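You operate a simulated robot arm through the tools that you are given. There is no shell and no other tool.

You are at the controls of a simulated two-armed robot. One attempt, no reset.

TASK
Pick up the pink cone with one hand, pass it to the other hand and put it on the wall bench top. Set down upright: pink cone.
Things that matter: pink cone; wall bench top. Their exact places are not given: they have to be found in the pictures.

Only the result counts: the job must be done as asked and must still hold three seconds after the hand-in. Knocking over, shifting, dropping, spilling or breaking anything else fails it.

THE ROBOT
Two 7-joint arms with two-finger parallel grippers on one trunk, on a base that drives. Base frame: it is fixed to the floor where the robot stands at the start and does not move with it; the origin is under the middle of the robot, x ahead of it, y to its left, z up; the surface under the hand at the start is at about z = 820. Readings come in mm, degrees, newtons and seconds.
The left shoulder is at the start at [60, 143, 825], the right one opposite. With the tool pointing down near the work surface each hand reaches from about 260 to 700 mm from the robot's upright axis, wherever it stands, measured 20 degrees to its own side. Places, roughly: pink cone (7x7x11 cm) [700, -200, 1600]; wall bench top [600, 1400, 800]. Payload 1.57 kg a hand.
The TCP of each hand is the grasp point between the finger pads, 30 mm short of the fingertips. In the tool frame z runs along the fingers and y along their closing line. The gripper opens to 110 mm. The fingers are 24 mm wide and 12 mm thick; the gripper's body (48 by 112 mm) begins 78 mm behind the TCP.
Orientation is told as [roll, pitch, yaw] about the base's x, y, z axes, in that order, counted from this pose: with the fingers straight down and closing along the base's y, the tool's x points along the base's -x, its y along +y and its z along -z.

THE INTERFACE
- The arms move only by the tool drive_tool. It takes "left_deltas", "right_deltas" or both (then of equal length, played together; a hand with none holds still); each is a list that holds one entry, the list of rows, each a list of 7 numbers: the shift along the tool's x, y, z in units of 20 mm (1.0 is 20 mm), then the turn, a rotation vector about the tool's x, y, z in units of 8 degrees (1.0 is 8 degrees), then the gripper command, from -1 (fully open) to 1 (shut), values between in proportion. In form: [[[dx, dy, dz, rx, ry, rz, fingers], ...]]. A call has 1 to 20 rows; each row shifts and turns the commanded pose from where the row before left it, along the tool's axes as they then stand. A call with a number of a shift or a turn outside -1 to 1 is refused whole. Rows are played at 5 a second. More than 50 mm and 8.6 degrees between two rows, or a gripper value outside its range, and nothing of the call is played. Where a pose cannot be reached the arm comes as near as it can. A force on the tool above 40 N (or 10 N above the force at the start of the call, whichever is more), or a blocked arm, ends the call early, and 0.2 s more pass. Each finger travels about 45 mm/s and halts on what it meets, pressing with about 31 N; the grip force reading is that of the motor and also rises with nothing between the fingers. The clock runs only during rows and for 0.2 s after the last one: add rows that do not move to give the fingers time. The reply holds the time, the measured pose of the TCP, the force on the tool along the base axes, the opening and the grip force, in the units named above and with some noise, with the torque about the TCP (base axes, N m) and any sound that the robot's microphone picked up.
- Cameras (640 x 400 px; columns grow to the right, rows downward): "scene" is now at [61.9, -19.6, 1492.1]; the picture's right is [-0.20, -0.98, 0.00], its down [-0.21, 0.04, -0.98] and it looks along [0.96, -0.20, -0.22] (base axes); focal length 215 px, centre (320, 200). "left" rides on the left gripper at [70, -16, -141] in its tool frame; the picture's right is [0.23, 0.97, 0.00], its down [-0.86, 0.20, -0.48] and it looks along [-0.47, 0.11, 0.88] (tool axes); focal length 222 px, centre (320, 200). "right" rides on the right gripper at [70, 16, -141] in its tool frame; the picture's right is [-0.23, 0.97, 0.00], its down [-0.86, -0.20, -0.48] and it looks along [-0.47, -0.11, 0.88] (tool axes); focal length 222 px, centre (320, 200).
- camera(camera): a new picture of that camera. It takes no simulated time.
- slide_trunk(by): slides the trunk up (or, below 0, down) by that many mm; the arms and the scene camera ride with it, the base frame stays. It gives what a move gives, with no picture.
- roll_base(legs): drives the robot by 1 to 6 legs, each [ahead, left, turn to the left] in mm, mm and degrees, along the robot's own axes; the way and the turn of a leg run together, so that a leg with both is an arc; at most 1500 mm and 180 degrees a leg. The arms and the cameras ride along, it lands a little off, and it stops where it bumps. It gives what a move gives.
- pan_tilt(pan, tilt): turns the head with the scene camera to pan (to the left, within 86 degrees either way) and tilt (down, from -29 to 69), counted from straight ahead of the robot. It gives what a move gives.
- locate(camera, pixels): for up to 12 pixels [column, row] of the newest picture of that camera ("zoom" is the newest enlarged one), the place [x, y, z] in the base frame of the surface seen there, good to about 2 mm. It takes no simulated time.
- close_up(camera, box): a new picture of the part [left, top, right, bottom] of that camera's present view, enlarged. It takes no simulated time.
- job_done(): hands the job in; it is judged then, once.

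Unless the task says otherwise, let go and move clear before handing in.

The tools are called after "Call:" as a command line: name --argument value ..., lists and objects as JSON in quotes. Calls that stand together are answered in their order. drive_tool: Moves the arms, as the interface text tells. Its arguments: {"type":"object","properties":{"left_deltas":{"type":"array","items":{"type":"array","items":{"type":"array","items":{"type":"number"}}}},"right_deltas":{"type":"array","items":{"type":"array","items":{"type":"array","items":{"type":"number"}}}}},"required":[]} The other tools are called the same way: slide_trunk (by) slides the trunk up or down; roll_base (legs) drives the base; pan_tilt (pan, tilt) turns the head that bears the scene camera; camera (camera) takes a picture; locate (camera, pixels) gives the place of the surface under pixels of a picture; close_up (camera, box) takes an enlarged picture of a part of a camera's view; job_done () hands the job in.

At the start:

```text
t: 0.0
left_ee_pos: [461.0, 19.8, 1000.5]
left_tcp_rot: [0.0, 0.0, 0.0]
left_ft_force: [0.5, 0.5, -0.6]
left_torque: [-0.04, 0.01, -0.02]
left_width: 109.8
left_grasp_force: 0.1
right_ee_pos: [433.5, -341.9, 999.9]
right_tcp_rot: [0.0, -0.1, 0.0]
right_ft_force: [0.0, -0.4, -0.3]
right_torque: [-0.03, 0.01, -0.01]
right_width: 109.9
right_grasp_force: 0.2
trunk travel left (down, up): [-424.0, 166.0]
robot x, y, heading: [0.1, 1.9, -0.1]
head pan, tilt: [-11.8, 12.7]
```

scene: 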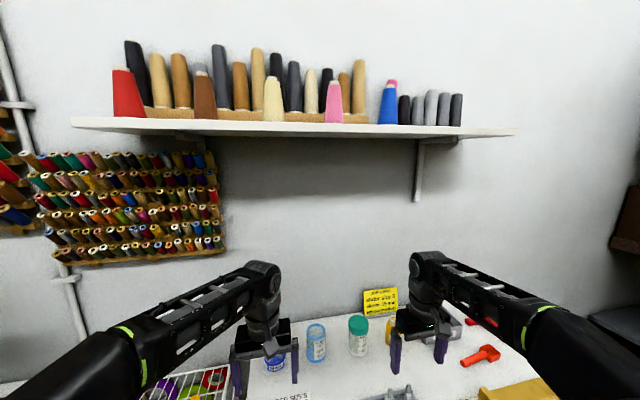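
right: 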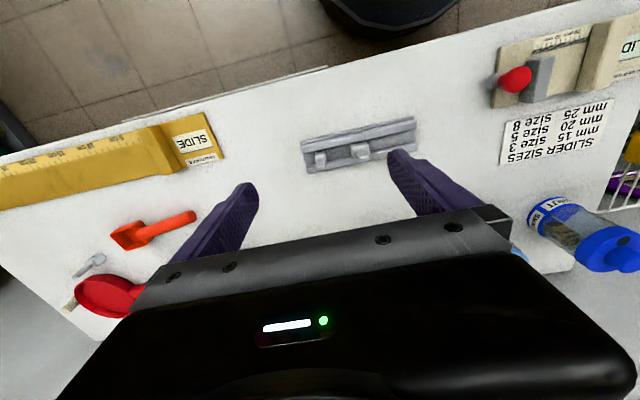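
left: 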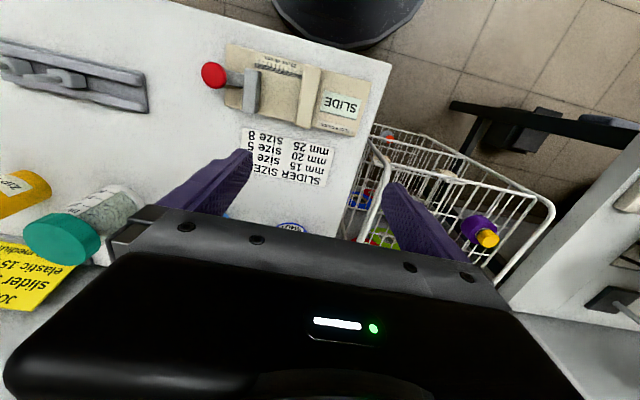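

The scene picture shows a pink cone at about (334,100) on the high shelf, in front of other cones. I'll locate it and its neighbours and enlarge the view.

Call:
close_up --camera "scene" --box '[240, 40, 420, 150]'

Call:
locate --camera "scene" --pixels '[[334, 100], [334, 84], [334, 119], [274, 100], [358, 90], [345, 90], [325, 90], [388, 105], [311, 90], [334, 130], [420, 130], [200, 125]]'

```text
3.56 times, centred on (330, 95) of scene
```

zoom: 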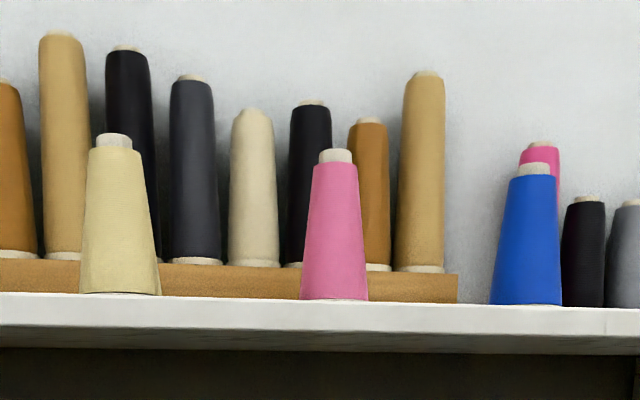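

```text
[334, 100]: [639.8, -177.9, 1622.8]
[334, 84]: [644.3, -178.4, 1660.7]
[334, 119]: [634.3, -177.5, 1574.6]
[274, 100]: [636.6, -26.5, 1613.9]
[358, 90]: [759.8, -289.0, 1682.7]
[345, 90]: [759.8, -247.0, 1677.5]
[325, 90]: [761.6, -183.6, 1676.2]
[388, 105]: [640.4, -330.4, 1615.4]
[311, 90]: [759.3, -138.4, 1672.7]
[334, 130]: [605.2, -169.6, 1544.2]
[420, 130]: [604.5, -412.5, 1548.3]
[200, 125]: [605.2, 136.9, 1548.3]
```

The front pink cone stands at about [670, -178], with its base near z 1567 and the shelf edge at x≈604. I'll raise the trunk for reach and a better view, after looking around for the wall bench on the left.

Call:
pan_tilt --pan 60 --tilt 35

Call:
camera --camera "scene"

```text
t: 1.4
left_ee_pos: [460.3, 19.0, 999.6]
left_tcp_rot: [-0.1, 0.0, -0.1]
left_ft_force: [-0.2, -0.2, -0.2]
left_torque: [0.03, -0.01, 0.02]
left_width: 109.8
left_grasp_force: 0.1
right_ee_pos: [433.3, -342.2, 998.6]
right_tcp_rot: [0.0, 0.0, 0.0]
right_ft_force: [0.2, 0.3, -0.6]
right_torque: [0.05, 0.01, 0.01]
right_width: 110.0
right_grasp_force: 0.1
trunk travel left (down, up): [-424.0, 166.0]
robot x, y, heading: [3.4, -0.7, 0.1]
head pan, tilt: [60.0, 35.0]
```

```text
taken
```

scene: 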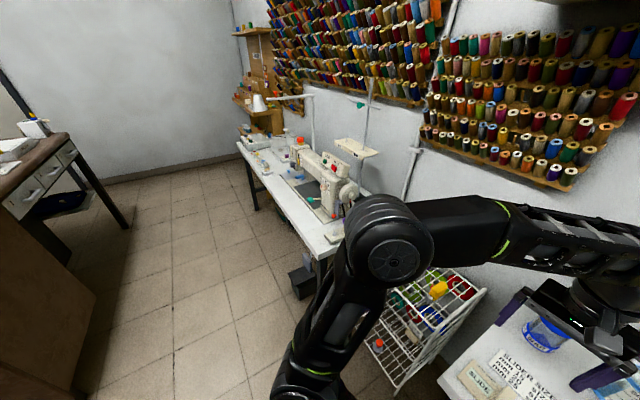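

The picture shows a white bench with a sewing machine along the wall, at roughly (245–370, 140–260), and a basket cart between. I'll locate points on that bench and on the near table's edge.

Call:
locate --camera "scene" --pixels '[[240, 145], [270, 188], [290, 215], [310, 245], [322, 258], [300, 210], [335, 240], [265, 150], [440, 380], [395, 385], [485, 292], [100, 180]]'

Call:
close_up --camera "scene" --box '[220, 90, 400, 270]'

```text
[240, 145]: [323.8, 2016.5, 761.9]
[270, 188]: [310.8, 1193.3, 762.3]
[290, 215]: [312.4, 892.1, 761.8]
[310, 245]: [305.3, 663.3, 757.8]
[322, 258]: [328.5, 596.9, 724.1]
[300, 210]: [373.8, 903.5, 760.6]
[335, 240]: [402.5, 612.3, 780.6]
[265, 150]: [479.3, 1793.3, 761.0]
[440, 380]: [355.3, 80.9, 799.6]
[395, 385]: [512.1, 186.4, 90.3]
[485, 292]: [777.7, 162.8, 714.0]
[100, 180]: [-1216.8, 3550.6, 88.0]
```

```text
2.22 times, centred on (310, 180) of scene
```

zoom: 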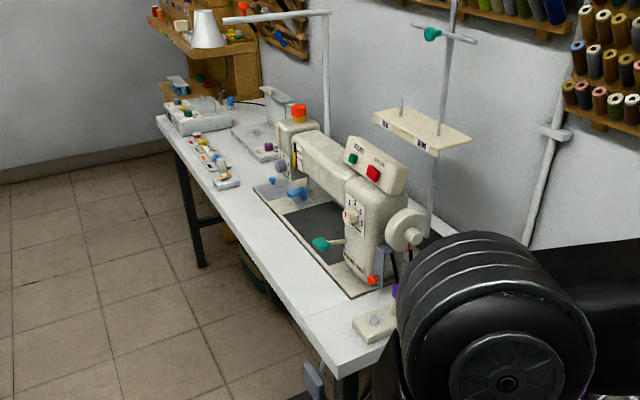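

The bench top is flat at z≈762, with its front edge near x≈305 and y running from about 600 to 2016. Next I'll raise the trunk and look at the shelf and at the table edge ahead of the base.

Call:
slide_trunk --by 166

Call:
pan_tilt --pan -15 --tilt 0

Call:
camera --camera "scene"

Call:
close_up --camera "scene" --box '[250, 120, 410, 220]'

```text
t: 3.3
left_ee_pos: [461.0, 18.8, 1164.8]
left_tcp_rot: [0.0, 0.1, 0.0]
left_ft_force: [-0.1, 0.1, -0.9]
left_torque: [-0.01, 0.0, 0.05]
left_width: 109.9
left_grasp_force: 0.0
right_ee_pos: [433.6, -342.9, 1165.8]
right_tcp_rot: [-0.1, 0.0, 0.0]
right_ft_force: [0.6, -0.5, 0.7]
right_torque: [0.03, 0.01, 0.01]
right_width: 110.0
right_grasp_force: 0.0
trunk travel left (down, up): [-590.0, 0.0]
robot x, y, heading: [1.4, -1.3, -0.1]
head pan, tilt: [60.0, 35.0]
```

```text
t: 4.8
left_ee_pos: [460.9, 20.1, 1166.7]
left_tcp_rot: [0.0, 0.0, 0.0]
left_ft_force: [-0.4, 0.6, 0.6]
left_torque: [-0.02, 0.0, 0.03]
left_width: 109.9
left_grasp_force: 0.0
right_ee_pos: [433.3, -342.9, 1165.4]
right_tcp_rot: [0.0, 0.0, 0.0]
right_ft_force: [-0.1, 0.6, -0.3]
right_torque: [0.02, 0.04, 0.01]
right_width: 109.9
right_grasp_force: 0.2
trunk travel left (down, up): [-590.0, 0.0]
robot x, y, heading: [1.6, -1.1, -0.1]
head pan, tilt: [-15.0, 0.0]
```

```text
taken
```

scene: 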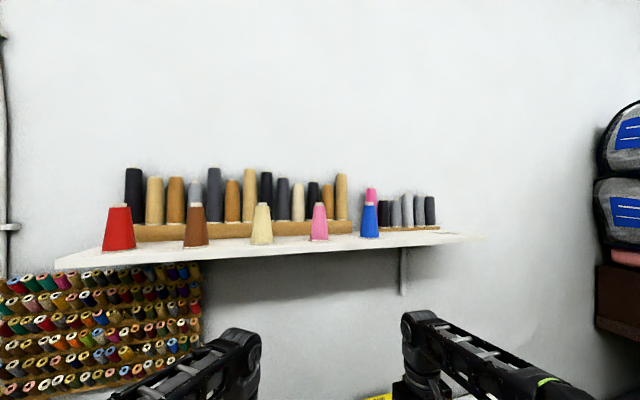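

```text
4.00 times, centred on (330, 170) of scene
```

zoom: 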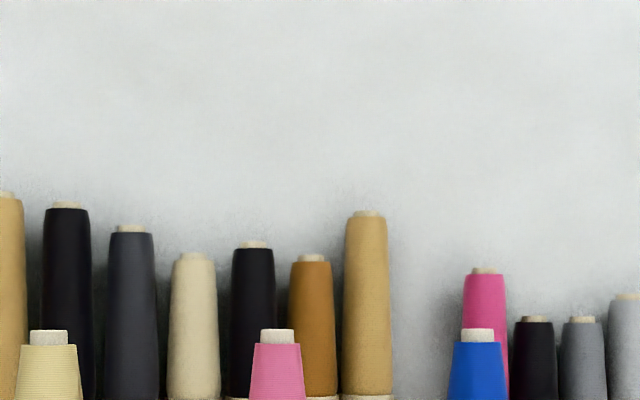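

Call:
close_up --camera "scene" --box '[260, 190, 380, 265]'

Call:
pan_tilt --pan -15 --tilt 0

```text
5.33 times, centred on (320, 228) of scene
```

zoom: 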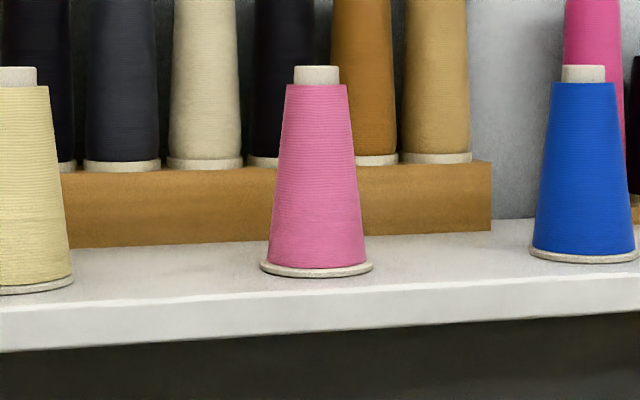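

```text
t: 5.4
left_ee_pos: [460.6, 18.7, 1166.0]
left_tcp_rot: [0.0, 0.0, 0.0]
left_ft_force: [0.2, -0.7, -0.9]
left_torque: [-0.02, 0.02, -0.01]
left_width: 109.8
left_grasp_force: 0.0
right_ee_pos: [432.5, -342.9, 1166.7]
right_tcp_rot: [0.1, 0.0, 0.0]
right_ft_force: [-0.1, 0.6, 0.4]
right_torque: [0.02, 0.01, 0.0]
right_width: 109.9
right_grasp_force: 0.0
trunk travel left (down, up): [-590.0, 0.0]
robot x, y, heading: [0.4, -1.9, 0.2]
head pan, tilt: [-15.0, 0.0]
```

The enlarged view shows the cone with a base flange spanning (261–372, 268) and its top at (316,68). I'll locate its outline and the shelf surfaces.

Call:
locate --camera "zoom" --pixels '[[316, 270], [264, 267], [370, 267], [280, 180], [352, 180], [316, 180], [316, 72], [290, 92], [343, 92], [316, 276], [200, 280], [430, 205]]'

Call:
locate --camera "scene" --pixels '[[318, 249], [320, 245], [290, 246], [340, 243], [280, 252], [300, 252], [262, 222], [369, 222], [380, 388]]'

```text
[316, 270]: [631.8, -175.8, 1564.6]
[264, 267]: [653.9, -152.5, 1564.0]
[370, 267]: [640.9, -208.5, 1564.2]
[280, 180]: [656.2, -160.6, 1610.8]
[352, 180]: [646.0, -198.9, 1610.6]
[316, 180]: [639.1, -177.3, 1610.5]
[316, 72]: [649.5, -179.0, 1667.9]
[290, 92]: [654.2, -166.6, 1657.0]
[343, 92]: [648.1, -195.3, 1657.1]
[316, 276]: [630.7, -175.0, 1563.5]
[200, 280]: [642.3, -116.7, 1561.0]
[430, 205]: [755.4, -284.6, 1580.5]
```

```text
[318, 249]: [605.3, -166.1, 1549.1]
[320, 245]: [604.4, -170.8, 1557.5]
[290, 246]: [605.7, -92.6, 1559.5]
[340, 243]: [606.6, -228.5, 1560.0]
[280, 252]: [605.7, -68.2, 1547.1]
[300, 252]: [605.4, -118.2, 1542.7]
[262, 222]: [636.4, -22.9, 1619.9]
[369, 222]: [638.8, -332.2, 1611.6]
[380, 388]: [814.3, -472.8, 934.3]
```

Cone centre is ≈ [660, -183], base z≈1561, top ≈1670, with about 45 mm diameter at the grasp height. The neighbours are 150 mm away on each side. I'll look down to see how near the base can come to the table.

Call:
pan_tilt --pan -5 --tilt 65

Call:
camera --camera "scene"

Call:
camera --camera "right"

Call:
camera --camera "left"

```text
t: 6.8
left_ee_pos: [460.4, 18.5, 1165.7]
left_tcp_rot: [-0.1, -0.1, 0.0]
left_ft_force: [-0.2, -0.2, -0.4]
left_torque: [-0.01, 0.02, -0.02]
left_width: 110.1
left_grasp_force: 0.1
right_ee_pos: [432.7, -342.0, 1165.4]
right_tcp_rot: [0.0, 0.0, -0.1]
right_ft_force: [-0.8, -0.6, -0.7]
right_torque: [0.0, 0.01, 0.01]
right_width: 110.0
right_grasp_force: 0.0
trunk travel left (down, up): [-590.0, 0.0]
robot x, y, heading: [3.3, 1.9, -0.1]
head pan, tilt: [-5.0, 65.0]
```

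```text
taken
```

scene: 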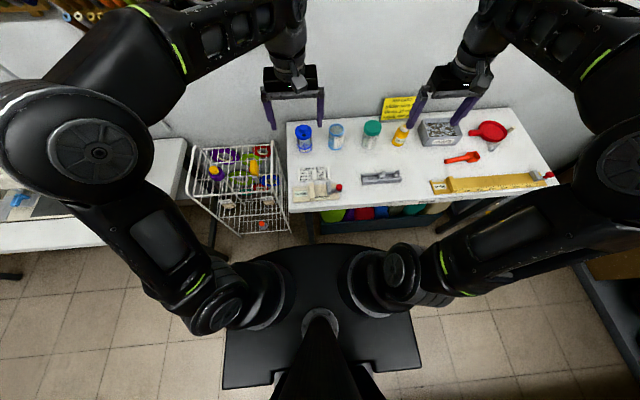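

```text
taken
```

right: 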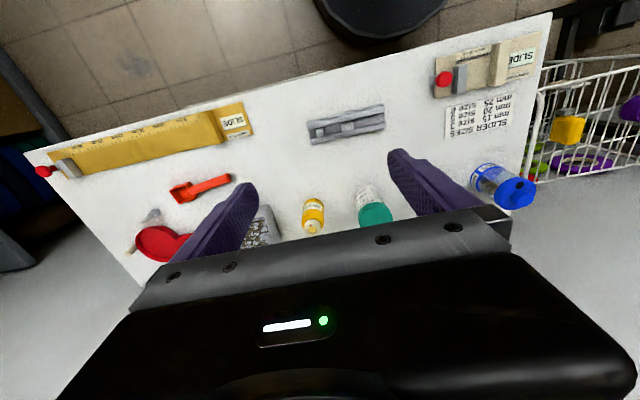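

```text
taken
```

left: 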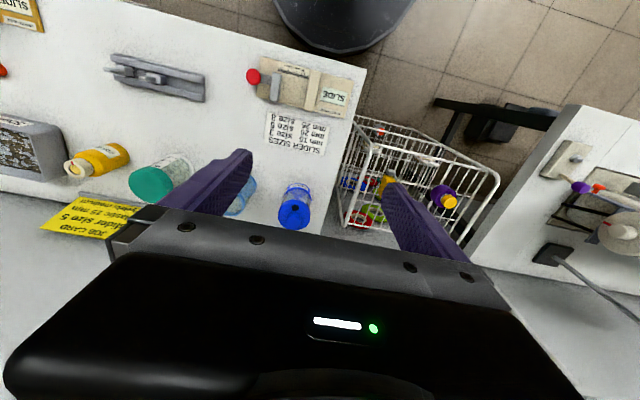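

The picture shows the black base disc with its front at about (312,245), the table's front edge near (300,212) to (555,185) and the basket cart at (240,190). I'll locate these to plan a safe drive.

Call:
locate --camera "scene" --pixels '[[312, 246], [240, 290], [400, 290], [292, 212], [400, 196], [555, 185], [240, 238], [192, 195], [285, 230], [245, 148], [310, 222], [165, 252]]'

Call:
locate --camera "right" --pixels '[[60, 145], [340, 75], [546, 15], [345, 20], [528, 180], [135, 283]]'

Call:
locate --camera "left" --pixels '[[365, 68], [345, 40], [340, 225], [375, 130], [498, 178], [480, 235], [570, 105], [445, 105], [580, 108]]'

```text
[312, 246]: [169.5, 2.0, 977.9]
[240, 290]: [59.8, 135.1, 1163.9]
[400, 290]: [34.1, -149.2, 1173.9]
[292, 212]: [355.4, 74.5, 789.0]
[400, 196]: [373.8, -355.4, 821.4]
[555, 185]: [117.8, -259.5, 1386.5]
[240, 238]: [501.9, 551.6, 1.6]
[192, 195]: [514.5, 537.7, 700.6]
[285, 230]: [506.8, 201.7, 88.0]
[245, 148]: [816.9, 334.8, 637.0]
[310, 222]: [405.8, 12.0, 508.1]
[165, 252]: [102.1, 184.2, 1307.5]
```

```text
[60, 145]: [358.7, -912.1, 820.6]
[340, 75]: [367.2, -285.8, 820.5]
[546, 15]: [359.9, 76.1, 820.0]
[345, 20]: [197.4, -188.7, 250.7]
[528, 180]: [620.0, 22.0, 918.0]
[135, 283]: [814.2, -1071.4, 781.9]
```

```text
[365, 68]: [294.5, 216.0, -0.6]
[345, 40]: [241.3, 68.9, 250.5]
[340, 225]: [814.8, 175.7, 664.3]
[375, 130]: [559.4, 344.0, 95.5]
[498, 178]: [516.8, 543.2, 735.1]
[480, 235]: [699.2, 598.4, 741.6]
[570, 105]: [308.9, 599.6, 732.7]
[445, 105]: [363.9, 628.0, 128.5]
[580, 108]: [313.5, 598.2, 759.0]
```

The table edge is at x≈357 (z 820), with a leg near [406, 12]. The base's low disc reaches about 255 mm from its axis, at z 250. I'll check what stands beneath the table before driving closer.

Call:
close_up --camera "scene" --box '[220, 170, 480, 290]'

Call:
locate --camera "scene" --pixels '[[340, 218], [365, 225], [330, 225], [385, 215], [420, 212], [345, 232], [400, 230], [440, 225], [223, 385], [420, 365], [305, 240], [332, 240]]'

```text
2.46 times, centred on (350, 230) of scene
```

zoom: 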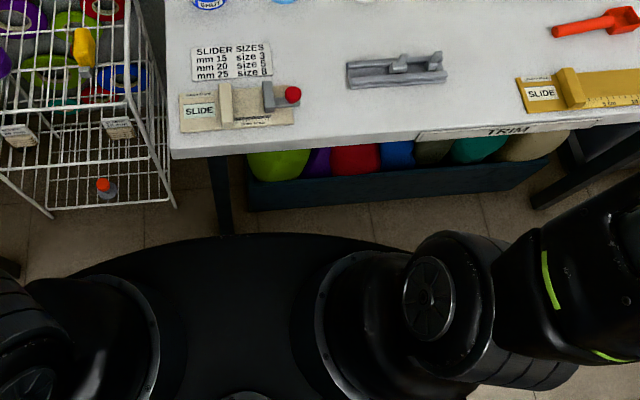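

```text
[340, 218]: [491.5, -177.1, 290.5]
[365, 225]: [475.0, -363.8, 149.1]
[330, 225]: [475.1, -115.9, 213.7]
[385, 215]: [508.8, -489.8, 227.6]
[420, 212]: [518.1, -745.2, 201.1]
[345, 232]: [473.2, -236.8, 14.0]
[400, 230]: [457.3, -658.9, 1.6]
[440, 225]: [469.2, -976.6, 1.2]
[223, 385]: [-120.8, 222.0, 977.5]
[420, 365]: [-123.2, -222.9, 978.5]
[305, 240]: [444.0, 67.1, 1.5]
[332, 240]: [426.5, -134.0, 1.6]
```

The bin's front is at x≈475 and the leg at x≈406, so rolling ahead 115 mm keeps the base clear of everything. I'll do that, then raise the right arm.

Call:
roll_base --legs '[[115, 0, 0]]'

Call:
camera --camera "scene"

```text
t: 8.2
left_ee_pos: [567.5, 19.5, 1166.2]
left_tcp_rot: [0.0, -0.2, 0.1]
left_ft_force: [-0.1, -0.4, 0.1]
left_torque: [-0.01, -0.07, 0.02]
left_width: 110.1
left_grasp_force: 0.2
right_ee_pos: [540.9, -341.1, 1166.3]
right_tcp_rot: [0.0, -0.1, -0.1]
right_ft_force: [0.8, -0.5, -0.1]
right_torque: [0.03, -0.05, 0.02]
right_width: 110.1
right_grasp_force: 0.0
trunk travel left (down, up): [-590.0, 0.0]
robot x, y, heading: [109.7, 2.1, -0.0]
head pan, tilt: [-5.0, 65.0]
stopped in leg 1: the robot was blocked; the commanded pose is now the measured one
```

```text
taken
```

scene: 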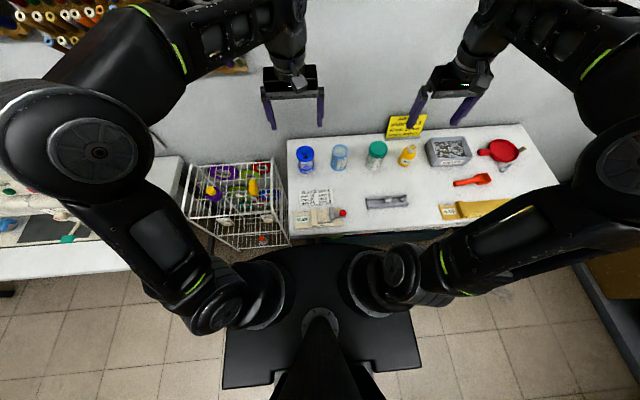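

The base was blocked at x≈109.7, so it touched something, probably the table leg. The table items look unmoved. I'll back off 20 mm and recheck a few places against the earlier readings.

Call:
roll_base --legs '[[-20, 0, 0]]'

Call:
camera --camera "right"

Call:
camera --camera "scene"

```text
t: 8.9
left_ee_pos: [549.8, 19.2, 1166.5]
left_tcp_rot: [0.0, 0.0, 0.1]
left_ft_force: [-0.2, -0.1, -0.1]
left_torque: [-0.04, -0.03, 0.0]
left_width: 110.0
left_grasp_force: 0.0
right_ee_pos: [521.4, -341.8, 1165.7]
right_tcp_rot: [0.0, 0.1, -0.1]
right_ft_force: [-0.4, -0.2, 0.1]
right_torque: [-0.01, -0.04, 0.01]
right_width: 109.9
right_grasp_force: 0.1
trunk travel left (down, up): [-590.0, 0.0]
robot x, y, heading: [90.6, 3.0, 0.0]
head pan, tilt: [-5.0, 65.0]
```

```text
taken
```

right: 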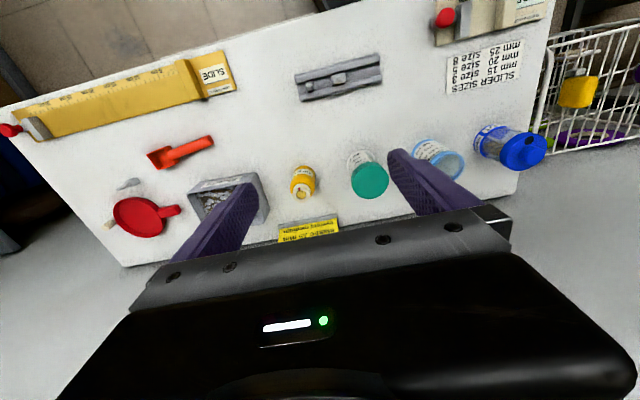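

```text
taken
```

scene: 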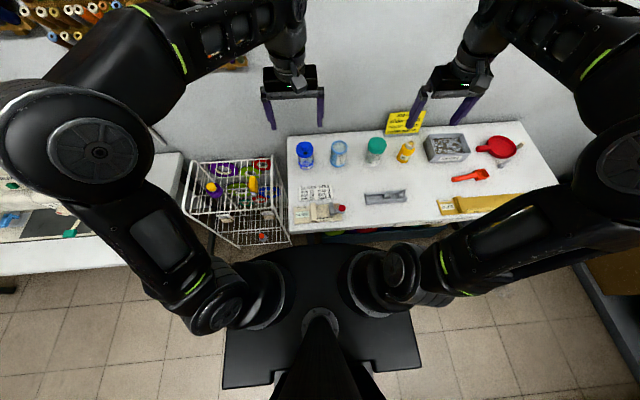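

Call:
locate --camera "right" --pixels '[[200, 54], [305, 22], [520, 190], [123, 263], [446, 15], [520, 145]]'

Call:
locate --camera "scene" --pixels '[[290, 233], [400, 215], [293, 136], [310, 233], [345, 225], [340, 208]]'

```text
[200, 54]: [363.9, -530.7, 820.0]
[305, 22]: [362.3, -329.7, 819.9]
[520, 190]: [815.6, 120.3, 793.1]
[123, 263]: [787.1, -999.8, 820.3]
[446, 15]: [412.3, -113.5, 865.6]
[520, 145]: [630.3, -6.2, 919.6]
```

```text
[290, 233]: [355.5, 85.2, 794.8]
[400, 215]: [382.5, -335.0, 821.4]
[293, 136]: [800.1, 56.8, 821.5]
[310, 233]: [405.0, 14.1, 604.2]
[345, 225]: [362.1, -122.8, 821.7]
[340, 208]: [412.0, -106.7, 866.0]
```

Everything reads as before (table edge x≈360, items in place), so nothing was shifted. Now I'll raise the right hand while tipping it forward so that the fingers point ahead, in two stages.

Call:
drive_tool --right_deltas '[[[0, 0.2, -0.75, 0, -0.6, 0, -1], [-0.063, 0.2, -0.747, 0, -0.6, 0, -1], [-0.125, 0.2, -0.739, 0, -0.6, 0, -1], [-0.187, 0.2, -0.726, 0, -0.6, 0, -1], [-0.247, 0.2, -0.708, 0, -0.6, 0, -1], [-0.305, 0.2, -0.685, 0, -0.6, 0, -1], [-0.361, 0.2, -0.657, 0, -0.6, 0, -1], [-0.415, 0.2, -0.625, 0, -0.6, 0, -1], [-0.466, 0.2, -0.588, 0, -0.6, 0, -1], [-0.513, 0.2, -0.547, 0, -0.6, 0, -1]]]'

```text
t: 11.2
left_ee_pos: [548.9, 20.0, 1164.8]
left_tcp_rot: [0.0, 0.0, 0.1]
left_ft_force: [-0.2, -0.2, -0.7]
left_torque: [0.02, -0.03, 0.0]
left_width: 110.2
left_grasp_force: 0.1
right_ee_pos: [521.6, -301.1, 1315.1]
right_tcp_rot: [0.0, -48.2, -0.1]
right_ft_force: [0.4, 0.5, -0.8]
right_torque: [0.0, 0.01, 0.03]
right_width: 109.9
right_grasp_force: 0.0
trunk travel left (down, up): [-590.0, 0.0]
robot x, y, heading: [83.4, 0.5, 0.1]
head pan, tilt: [-5.0, 65.0]
```

The hand followed exactly, at pitch -48°. Continuing with the second half.

Call:
drive_tool --right_deltas '[[[-0.557, 0.2, -0.502, 0, -0.6, 0, -1], [-0.597, 0.2, -0.453, 0, -0.6, 0, -1], [-0.633, 0.2, -0.402, 0, -0.6, 0, -1], [-0.665, 0.2, -0.347, 0, -0.6, 0, -1], [-0.691, 0.2, -0.291, 0, -0.6, 0, -1], [-0.713, 0.2, -0.232, 0, -0.6, 0, -1], [-0.73, 0.2, -0.171, 0, -0.6, 0, -1], [-0.742, 0.2, -0.11, 0, -0.6, 0, -1], [-0.749, 0.2, -0.047, 0, -0.6, 0, -1], [-0.75, 0.2, 0.016, 0, -0.6, 0, -1]]]'

Call:
pan_tilt --pan -15 --tilt 5

Call:
camera --camera "scene"

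Call:
camera --camera "right"

```text
t: 13.3
left_ee_pos: [550.5, 20.3, 1163.5]
left_tcp_rot: [0.0, 0.0, 0.1]
left_ft_force: [0.0, -0.3, 0.7]
left_torque: [-0.01, -0.05, 0.02]
left_width: 109.8
left_grasp_force: 0.1
right_ee_pos: [524.7, -262.2, 1465.2]
right_tcp_rot: [179.8, -84.0, -179.8]
right_ft_force: [0.9, 0.7, 0.4]
right_torque: [-0.02, -0.03, 0.01]
right_width: 110.2
right_grasp_force: 0.0
trunk travel left (down, up): [-590.0, 0.0]
robot x, y, heading: [89.6, 0.2, -0.1]
head pan, tilt: [-5.0, 65.0]
```

```text
t: 14.7
left_ee_pos: [549.5, 19.3, 1165.5]
left_tcp_rot: [0.0, 0.0, 0.1]
left_ft_force: [-0.1, 0.4, 0.1]
left_torque: [0.0, 0.02, 0.04]
left_width: 110.0
left_grasp_force: 0.0
right_ee_pos: [523.8, -261.2, 1463.4]
right_tcp_rot: [180.0, -84.2, -179.7]
right_ft_force: [-0.6, -0.3, 0.7]
right_torque: [0.01, 0.01, -0.03]
right_width: 110.1
right_grasp_force: 0.2
trunk travel left (down, up): [-590.0, 0.0]
robot x, y, heading: [87.8, 0.2, -0.1]
head pan, tilt: [-15.0, 5.0]
```

```text
taken
```

scene: 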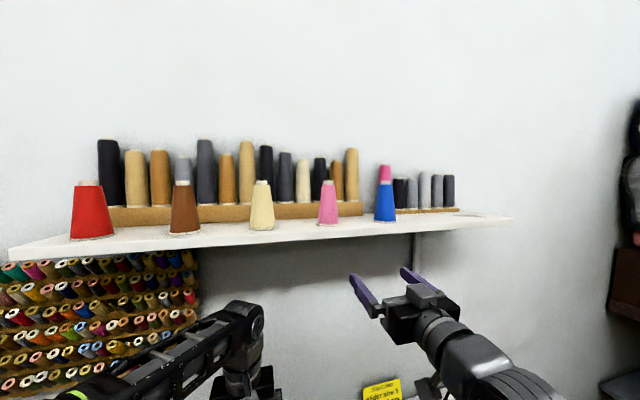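

```text
taken
```

right: 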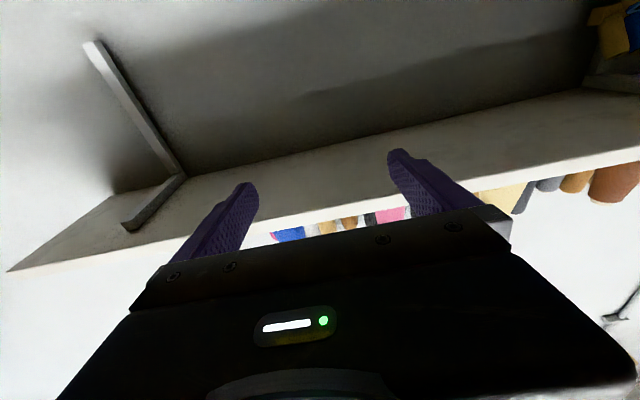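

Fingers point ahead, with the hand at [524,-262,1464] just below the shelf and in front of its edge. I'll re-measure the cone from this nearer view before moving up.

Call:
close_up --camera "scene" --box '[278, 165, 378, 240]'

Call:
drive_tool --right_deltas '[[[-0.614, 0.395, 0.142, 0, -0.175, 0, -1], [-0.614, 0.395, 0.142, 0, -0.175, 0, -1], [-0.614, 0.395, 0.142, 0, -0.175, 0, -1], [-0.614, 0.395, 0.142, 0, -0.175, 0, -1], [-0.614, 0.395, 0.142, 0, -0.175, 0, -1], [-0.614, 0.395, 0.142, 0, -0.175, 0, -1], [-0.614, 0.395, 0.142, 0, -0.175, 0, -1], [-0.614, 0.395, 0.142, 0, -0.175, 0, -1], [-0.614, 0.395, 0.142, 0, -0.175, 0, -1], [-0.614, 0.395, 0.142, 0, -0.175, 0, -1]]]'

```text
5.33 times, centred on (328, 202) of scene
```

zoom: 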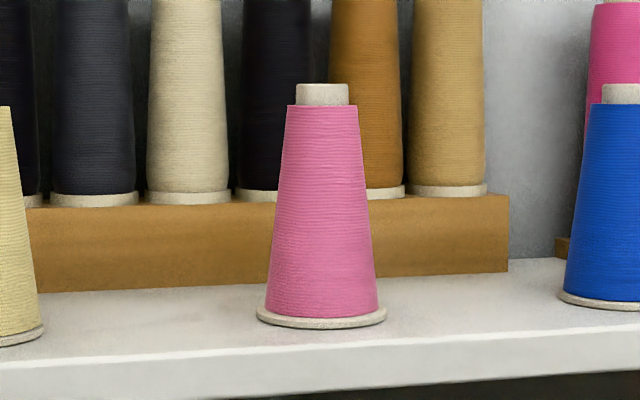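

```text
t: 16.9
left_ee_pos: [549.7, 20.6, 1165.1]
left_tcp_rot: [0.1, 0.0, 0.1]
left_ft_force: [-0.5, -0.2, -0.1]
left_torque: [0.0, 0.0, 0.02]
left_width: 110.0
left_grasp_force: 0.0
right_ee_pos: [523.4, -182.9, 1591.5]
right_tcp_rot: [180.0, -70.1, -180.0]
right_ft_force: [0.4, 0.3, -0.3]
right_torque: [-0.01, -0.05, 0.01]
right_width: 110.0
right_grasp_force: 0.1
trunk travel left (down, up): [-590.0, 0.0]
robot x, y, heading: [89.4, -0.5, 0.1]
head pan, tilt: [-15.0, 5.0]
```

The hand reached [523,-183,1591], pitched up 20°, with no trouble. I'll locate the cone's outline in the zoom picture and look again.

Call:
locate --camera "zoom" --pixels '[[321, 322], [260, 315], [384, 315], [321, 240], [280, 200], [362, 200], [321, 90], [321, 327], [268, 300], [376, 300], [321, 200], [290, 105]]'

Call:
camera --camera "scene"

Call:
camera --camera "right"

```text
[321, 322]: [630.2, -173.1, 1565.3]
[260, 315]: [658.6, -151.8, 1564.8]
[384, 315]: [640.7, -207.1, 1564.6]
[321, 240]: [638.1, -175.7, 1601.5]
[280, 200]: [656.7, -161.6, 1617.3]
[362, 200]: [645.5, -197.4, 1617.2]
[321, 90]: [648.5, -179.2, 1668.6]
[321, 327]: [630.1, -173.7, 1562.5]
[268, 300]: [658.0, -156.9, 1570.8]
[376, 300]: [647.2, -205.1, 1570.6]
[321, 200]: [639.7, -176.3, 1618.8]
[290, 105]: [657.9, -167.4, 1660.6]
```

```text
taken
```

scene: 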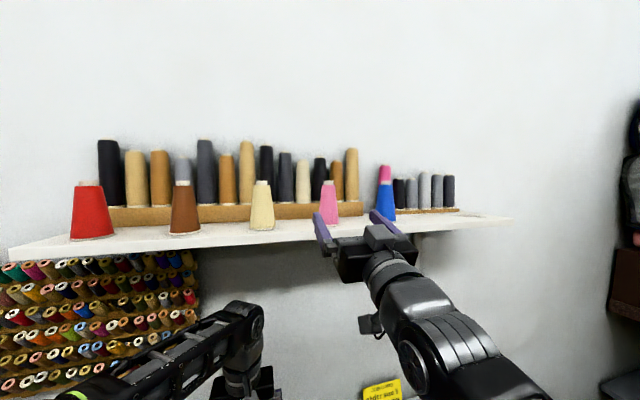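

```text
taken
```

right: 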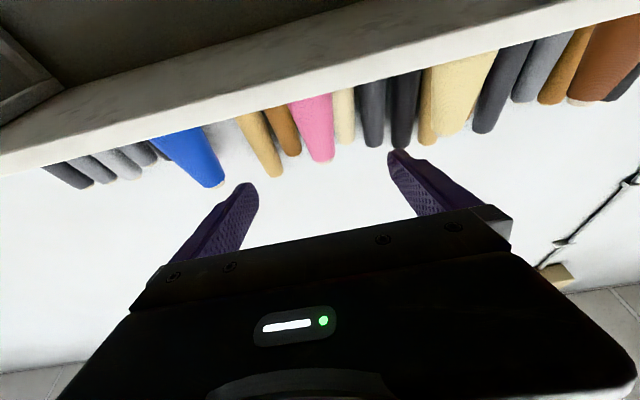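

The cone's centre refines to [658.5, -182], about 43 mm wide at grasp height. I'll advance two-thirds of the way and check.

Call:
drive_tool --right_deltas '[[[0.086, 0.004, 0.535, 0, 0, 0, -1], [0.086, 0.004, 0.535, 0, 0, 0, -1], [0.086, 0.004, 0.535, 0, 0, 0, -1], [0.086, 0.004, 0.535, 0, 0, 0, -1], [0.086, 0.004, 0.535, 0, 0, 0, -1], [0.086, 0.004, 0.535, 0, 0, 0, -1], [0.086, 0.004, 0.535, 0, 0, 0, -1]]]'

Call:
camera --camera "scene"

Call:
camera --camera "right"

```text
t: 18.4
left_ee_pos: [550.9, 19.9, 1165.6]
left_tcp_rot: [0.0, 0.1, 0.2]
left_ft_force: [0.5, -0.2, 0.5]
left_torque: [-0.01, 0.05, -0.01]
left_width: 109.8
left_grasp_force: 0.2
right_ee_pos: [599.7, -182.6, 1605.1]
right_tcp_rot: [179.9, -70.0, -179.8]
right_ft_force: [0.0, 0.3, 1.0]
right_torque: [0.01, 0.03, -0.02]
right_width: 109.9
right_grasp_force: 0.0
trunk travel left (down, up): [-590.0, 0.0]
robot x, y, heading: [88.8, -2.0, 0.1]
head pan, tilt: [-15.0, 5.0]
```

```text
taken
```

scene: 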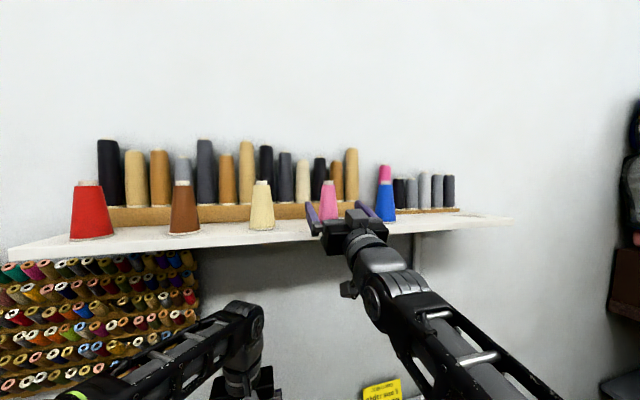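

```text
taken
```

right: 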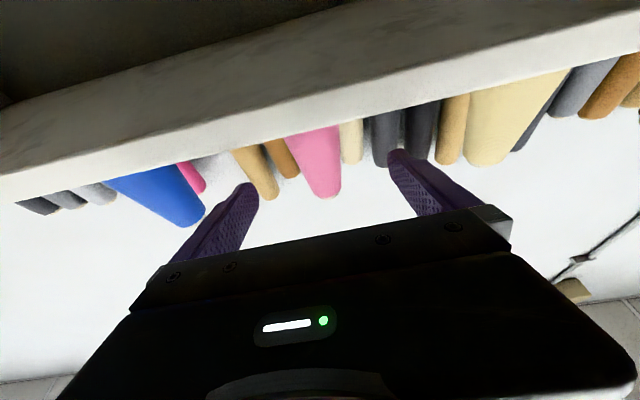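

The arm follows exactly and the cone at (315,165) in the right view sits midway between the fingers. I'll advance the remaining ~51 mm.

Call:
drive_tool --right_deltas '[[[0.086, 0.004, 0.535, 0, 0, 0, -1], [0.086, 0.004, 0.535, 0, 0, 0, -1], [0.086, 0.004, 0.535, 0, 0, 0, -1], [0.086, 0.004, 0.535, 0, 0, 0, -1], [0.07, 0.004, 0.5, 0, 0, 0, -1], [0, 0, 0, 0, 0, 0, -1]]]'

Call:
camera --camera "scene"

Call:
camera --camera "right"

Call:
close_up --camera "scene" --box '[278, 165, 408, 262]'

```text
t: 19.9
left_ee_pos: [549.9, 20.1, 1165.4]
left_tcp_rot: [0.0, -0.1, 0.1]
left_ft_force: [-0.2, 1.3, -0.4]
left_torque: [0.04, 0.0, 0.01]
left_width: 110.0
left_grasp_force: 0.2
right_ee_pos: [650.7, -180.6, 1616.0]
right_tcp_rot: [180.0, -70.0, -179.9]
right_ft_force: [0.4, 0.2, -0.1]
right_torque: [-0.01, 0.0, -0.01]
right_width: 110.0
right_grasp_force: 0.0
trunk travel left (down, up): [-590.0, 0.0]
robot x, y, heading: [91.1, -1.1, 0.0]
head pan, tilt: [-15.0, 5.0]
```

```text
taken
```

scene: 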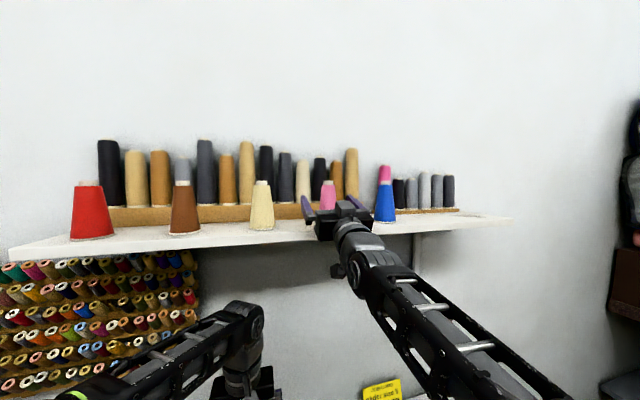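

```text
taken
```

right: 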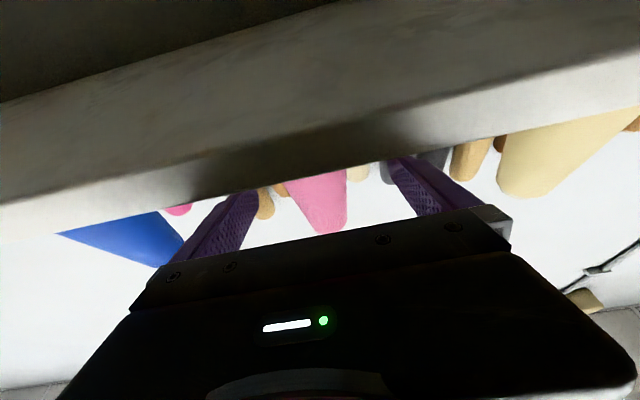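

```text
4.12 times, centred on (343, 214) of scene
```

zoom: 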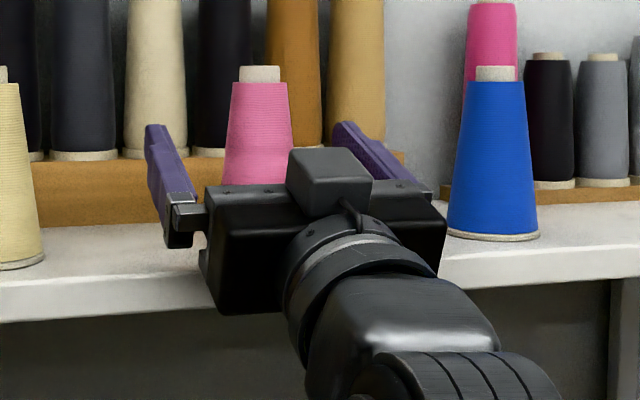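

The fingers straddle the cone. Closing now.

Call:
drive_tool --right_deltas '[[[0, 0, 0, 0, 0, 0, 0.2], [0, 0, 0, 0, 0, 0, 0.6], [0, 0, 0, 0, 0, 0, 1], [0, 0, 0, 0, 0, 0, 1], [0, 0, 0, 0, 0, 0, 1], [0, 0, 0, 0, 0, 0, 1], [0, 0, 0, 0, 0, 0, 1], [0, 0, 0, 0, 0, 0, 1]]]'

Call:
close_up --camera "scene" --box '[278, 165, 408, 262]'

Call:
camera --camera "right"

```text
t: 21.6
left_ee_pos: [549.0, 20.4, 1166.9]
left_tcp_rot: [0.0, 0.0, 0.1]
left_ft_force: [0.1, 0.5, -0.8]
left_torque: [-0.01, -0.02, 0.02]
left_width: 109.9
left_grasp_force: 0.1
right_ee_pos: [650.9, -181.7, 1616.0]
right_tcp_rot: [180.1, -70.0, -179.9]
right_ft_force: [1.4, 0.1, 0.0]
right_torque: [0.05, -0.03, -0.05]
right_width: 48.5
right_grasp_force: 30.7
trunk travel left (down, up): [-590.0, 0.0]
robot x, y, heading: [89.1, -0.4, 0.1]
head pan, tilt: [-15.0, 5.0]
```

```text
4.12 times, centred on (343, 214) of scene
```

zoom: 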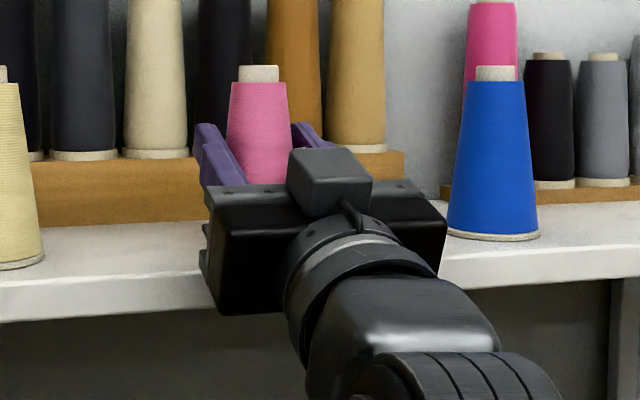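

```text
taken
```

right: 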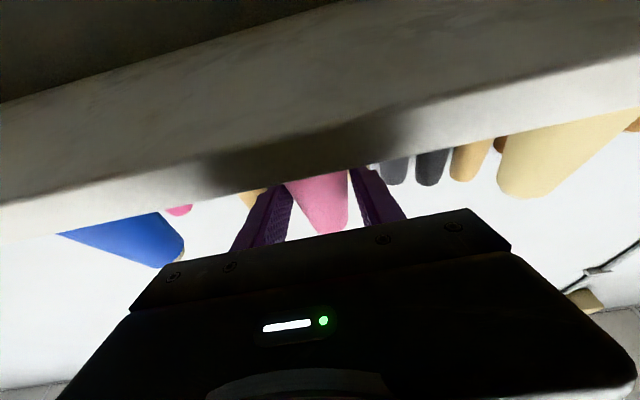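

The grip is firm (48.5 mm, 30.7 N). I'll lift gently 24 mm and check that the cone comes along.

Call:
drive_tool --right_deltas '[[[-0.188, 0, 0.068, 0, 0, 0, 1], [-0.188, 0, 0.068, 0, 0, 0, 1], [-0.188, 0, 0.068, 0, 0, 0, 1], [-0.188, 0, 0.068, 0, 0, 0, 1], [-0.188, 0, 0.068, 0, 0, 0, 1], [-0.188, 0, 0.068, 0, 0, 0, 1], [0, 0, 0, 0, 0, 0, 1]]]'

Call:
close_up --camera "scene" --box '[278, 165, 408, 262]'

Call:
camera --camera "right"

```text
t: 23.2
left_ee_pos: [550.3, 19.9, 1165.4]
left_tcp_rot: [0.0, 0.0, 0.1]
left_ft_force: [-0.1, -0.4, -0.1]
left_torque: [0.0, 0.01, -0.04]
left_width: 109.7
left_grasp_force: 0.1
right_ee_pos: [650.8, -181.4, 1640.0]
right_tcp_rot: [180.0, -70.2, -179.9]
right_ft_force: [-0.3, 0.9, 0.3]
right_torque: [0.04, 0.06, 0.0]
right_width: 42.4
right_grasp_force: 31.2
trunk travel left (down, up): [-590.0, 0.0]
robot x, y, heading: [87.9, 1.1, -0.1]
head pan, tilt: [-15.0, 5.0]
```

```text
4.12 times, centred on (343, 214) of scene
```

zoom: 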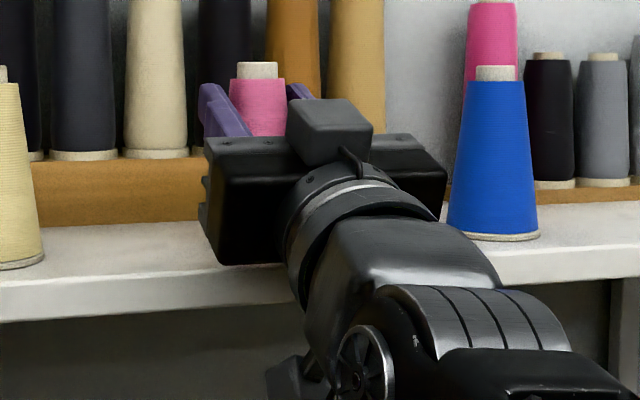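

```text
taken
```

right: 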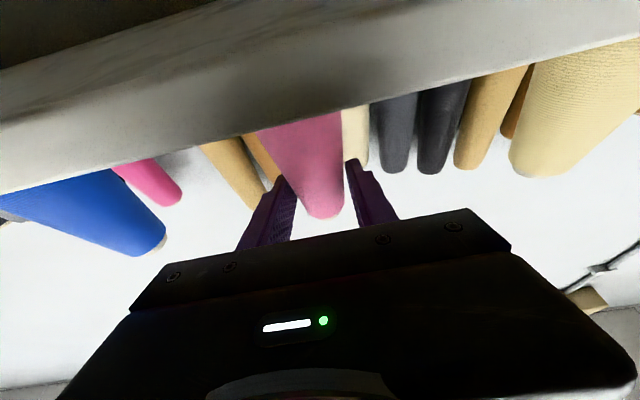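

The opening shrank from 48.5 to 42.4 mm while lifting, and the cone top at (257,66) barely rose, so the fingers slid up the taper. I'll measure where the cone is now.

Call:
locate --camera "zoom" --pixels '[[257, 70], [258, 85], [258, 110], [245, 80], [272, 80], [258, 130]]'

Call:
locate --camera "right" --pixels '[[310, 170], [320, 213], [300, 140], [290, 130], [340, 120]]'

```text
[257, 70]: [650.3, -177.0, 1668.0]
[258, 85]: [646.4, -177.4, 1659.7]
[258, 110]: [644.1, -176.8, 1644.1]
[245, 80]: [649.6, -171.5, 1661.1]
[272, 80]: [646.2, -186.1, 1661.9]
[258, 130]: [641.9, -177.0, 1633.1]
```

```text
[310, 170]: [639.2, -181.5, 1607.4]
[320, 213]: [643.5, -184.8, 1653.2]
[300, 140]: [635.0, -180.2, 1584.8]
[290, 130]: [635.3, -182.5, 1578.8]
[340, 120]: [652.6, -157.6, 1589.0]
```

The cone is still standing on the shelf (top z≈1668), so a grip on the taper just wedges off. The flange rim at the base has parallel sides, so I'll open, level the hand, and pinch the 60 mm rim near the shelf surface instead.

Call:
drive_tool --right_deltas '[[[0, 0, 0, 0, 0, 0, 0.0], [0, 0, 0, 0, 0, 0, -0.5], [0, 0, 0, 0, 0, 0, -1], [0, 0, 0, 0, 0, 0, -1], [0, 0, 0, 0, 0, 0, -1], [0, 0, 0, 0, 0, 0, -1], [0, 0, 0, 0, 0, 0, -1]]]'

Call:
close_up --camera "scene" --box '[278, 165, 408, 262]'

Call:
camera --camera "right"

```text
t: 24.9
left_ee_pos: [550.3, 18.5, 1166.4]
left_tcp_rot: [0.0, 0.0, 0.1]
left_ft_force: [0.3, -0.5, -0.4]
left_torque: [-0.02, 0.05, 0.0]
left_width: 109.9
left_grasp_force: 0.0
right_ee_pos: [651.9, -180.7, 1638.6]
right_tcp_rot: [180.0, -70.0, -179.7]
right_ft_force: [0.0, 0.0, 0.0]
right_torque: [0.01, -0.01, 0.01]
right_width: 110.1
right_grasp_force: 0.0
trunk travel left (down, up): [-590.0, 0.0]
robot x, y, heading: [93.0, 2.3, -0.1]
head pan, tilt: [-15.0, 5.0]
```

```text
4.12 times, centred on (343, 214) of scene
```

zoom: 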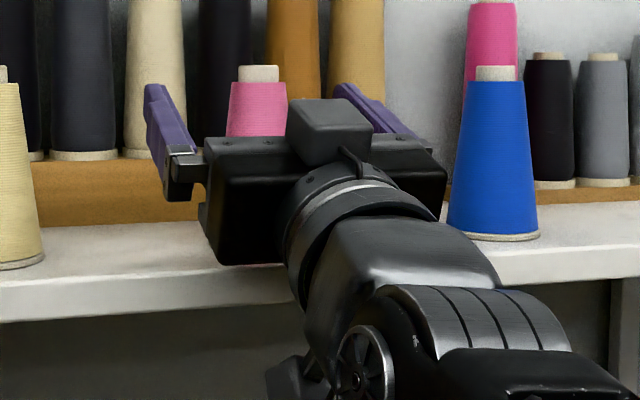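

```text
taken
```

right: 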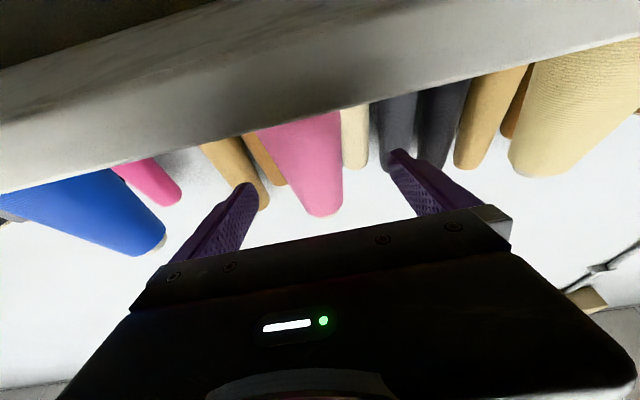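

On release the cone's top dropped back slightly (row 62 → 65), so it had been carried about 2 mm. I'll compare heights, then level the hand and lower it toward the rim.

Call:
locate --camera "zoom" --pixels '[[257, 70], [258, 85], [258, 110], [245, 80], [272, 80], [258, 130]]'

Call:
drive_tool --right_deltas '[[[0.289, -0.06, -0.083, 0, 0.25, 0, -1], [0.292, 0, -0.073, 0, 0.25, 0, -1], [0.294, 0, -0.063, 0, 0.25, 0, -1], [0.296, 0, -0.053, 0, 0.25, 0, -1], [0.298, 0, -0.043, 0, 0.25, 0, -1], [0.299, 0, -0.032, 0, 0.25, 0, -1], [0.3, 0, -0.022, 0, 0.25, 0, -1], [0.3, 0, -0.012, 0, 0.25, 0, -1], [0.3, 0, -0.001, 0, 0.25, 0, -1], [0.3, 0, 0.01, 0, 0.25, 0, -1]]]'

Call:
close_up --camera "scene" --box '[278, 165, 408, 262]'

Call:
camera --camera "right"

```text
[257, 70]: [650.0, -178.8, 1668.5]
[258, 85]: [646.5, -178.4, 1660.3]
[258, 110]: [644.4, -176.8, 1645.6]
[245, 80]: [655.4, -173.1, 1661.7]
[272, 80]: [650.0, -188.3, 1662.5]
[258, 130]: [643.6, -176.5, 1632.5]
```

```text
t: 27.1
left_ee_pos: [550.4, 19.4, 1164.8]
left_tcp_rot: [0.0, 0.0, 0.0]
left_ft_force: [-0.5, -0.2, 0.1]
left_torque: [-0.04, -0.05, -0.04]
left_width: 110.2
left_grasp_force: 0.0
right_ee_pos: [655.6, -182.0, 1581.1]
right_tcp_rot: [-1.0, -89.9, 1.2]
right_ft_force: [-0.2, -0.3, 0.6]
right_torque: [0.02, 0.04, 0.01]
right_width: 110.2
right_grasp_force: 0.0
trunk travel left (down, up): [-590.0, 0.0]
robot x, y, heading: [90.1, -2.5, -0.1]
head pan, tilt: [-15.0, 5.0]
```

```text
4.12 times, centred on (343, 214) of scene
```

zoom: 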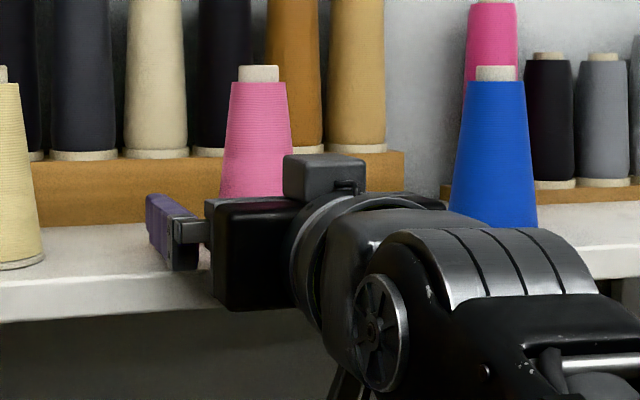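

```text
taken
```

right: 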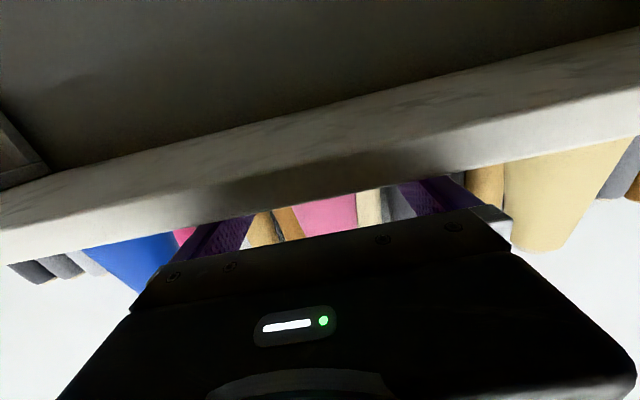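

The arm reached level at [655.6,-182,1581], lower finger edges about 8 mm above the shelf. I'll lower in small steps, watching the force.

Call:
drive_tool --right_deltas '[[[0.1, 0, 0, 0, 0, 0, -1], [0.1, 0, 0, 0, 0, 0, -1], [0.1, 0, 0, 0, 0, 0, -1], [0, 0, 0, 0, 0, 0, -1]]]'

Call:
close_up --camera "scene" --box '[290, 190, 360, 240]'

```text
t: 28.1
left_ee_pos: [550.8, 20.3, 1165.1]
left_tcp_rot: [0.0, 0.0, 0.1]
left_ft_force: [-0.5, -1.1, -0.7]
left_torque: [-0.01, -0.03, 0.01]
left_width: 110.0
left_grasp_force: 0.2
right_ee_pos: [655.5, -182.6, 1573.8]
right_tcp_rot: [43.4, -90.0, -43.4]
right_ft_force: [-0.1, -0.3, 0.6]
right_torque: [0.03, 0.0, 0.01]
right_width: 109.9
right_grasp_force: 0.1
trunk travel left (down, up): [-590.0, 0.0]
robot x, y, heading: [85.9, 1.7, -0.0]
head pan, tilt: [-15.0, 5.0]
```

```text
8.00 times, centred on (325, 215) of scene
```

zoom: 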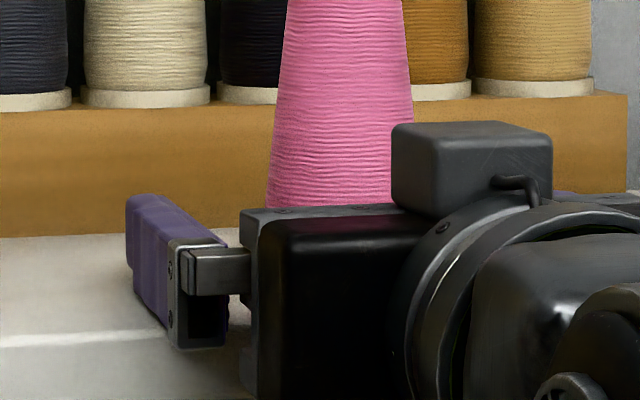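

No contact yet. I'll go down 1 mm more and read the force.

Call:
drive_tool --right_deltas '[[[0.05, 0, 0, 0, 0, 0, -1], [0, 0, 0, 0, 0, 0, -1], [0, 0, 0, 0, 0, 0, -1]]]'

```text
t: 28.9
left_ee_pos: [550.0, 20.3, 1165.1]
left_tcp_rot: [-0.1, 0.0, 0.1]
left_ft_force: [0.3, -0.6, -1.0]
left_torque: [0.05, 0.0, 0.02]
left_width: 109.7
left_grasp_force: 0.1
right_ee_pos: [655.8, -183.1, 1573.8]
right_tcp_rot: [24.4, -90.0, -24.2]
right_ft_force: [1.3, 0.4, 0.4]
right_torque: [-0.04, -0.02, -0.01]
right_width: 110.1
right_grasp_force: 0.0
trunk travel left (down, up): [-590.0, 0.0]
robot x, y, heading: [89.5, -1.9, -0.0]
head pan, tilt: [-15.0, 5.0]
```

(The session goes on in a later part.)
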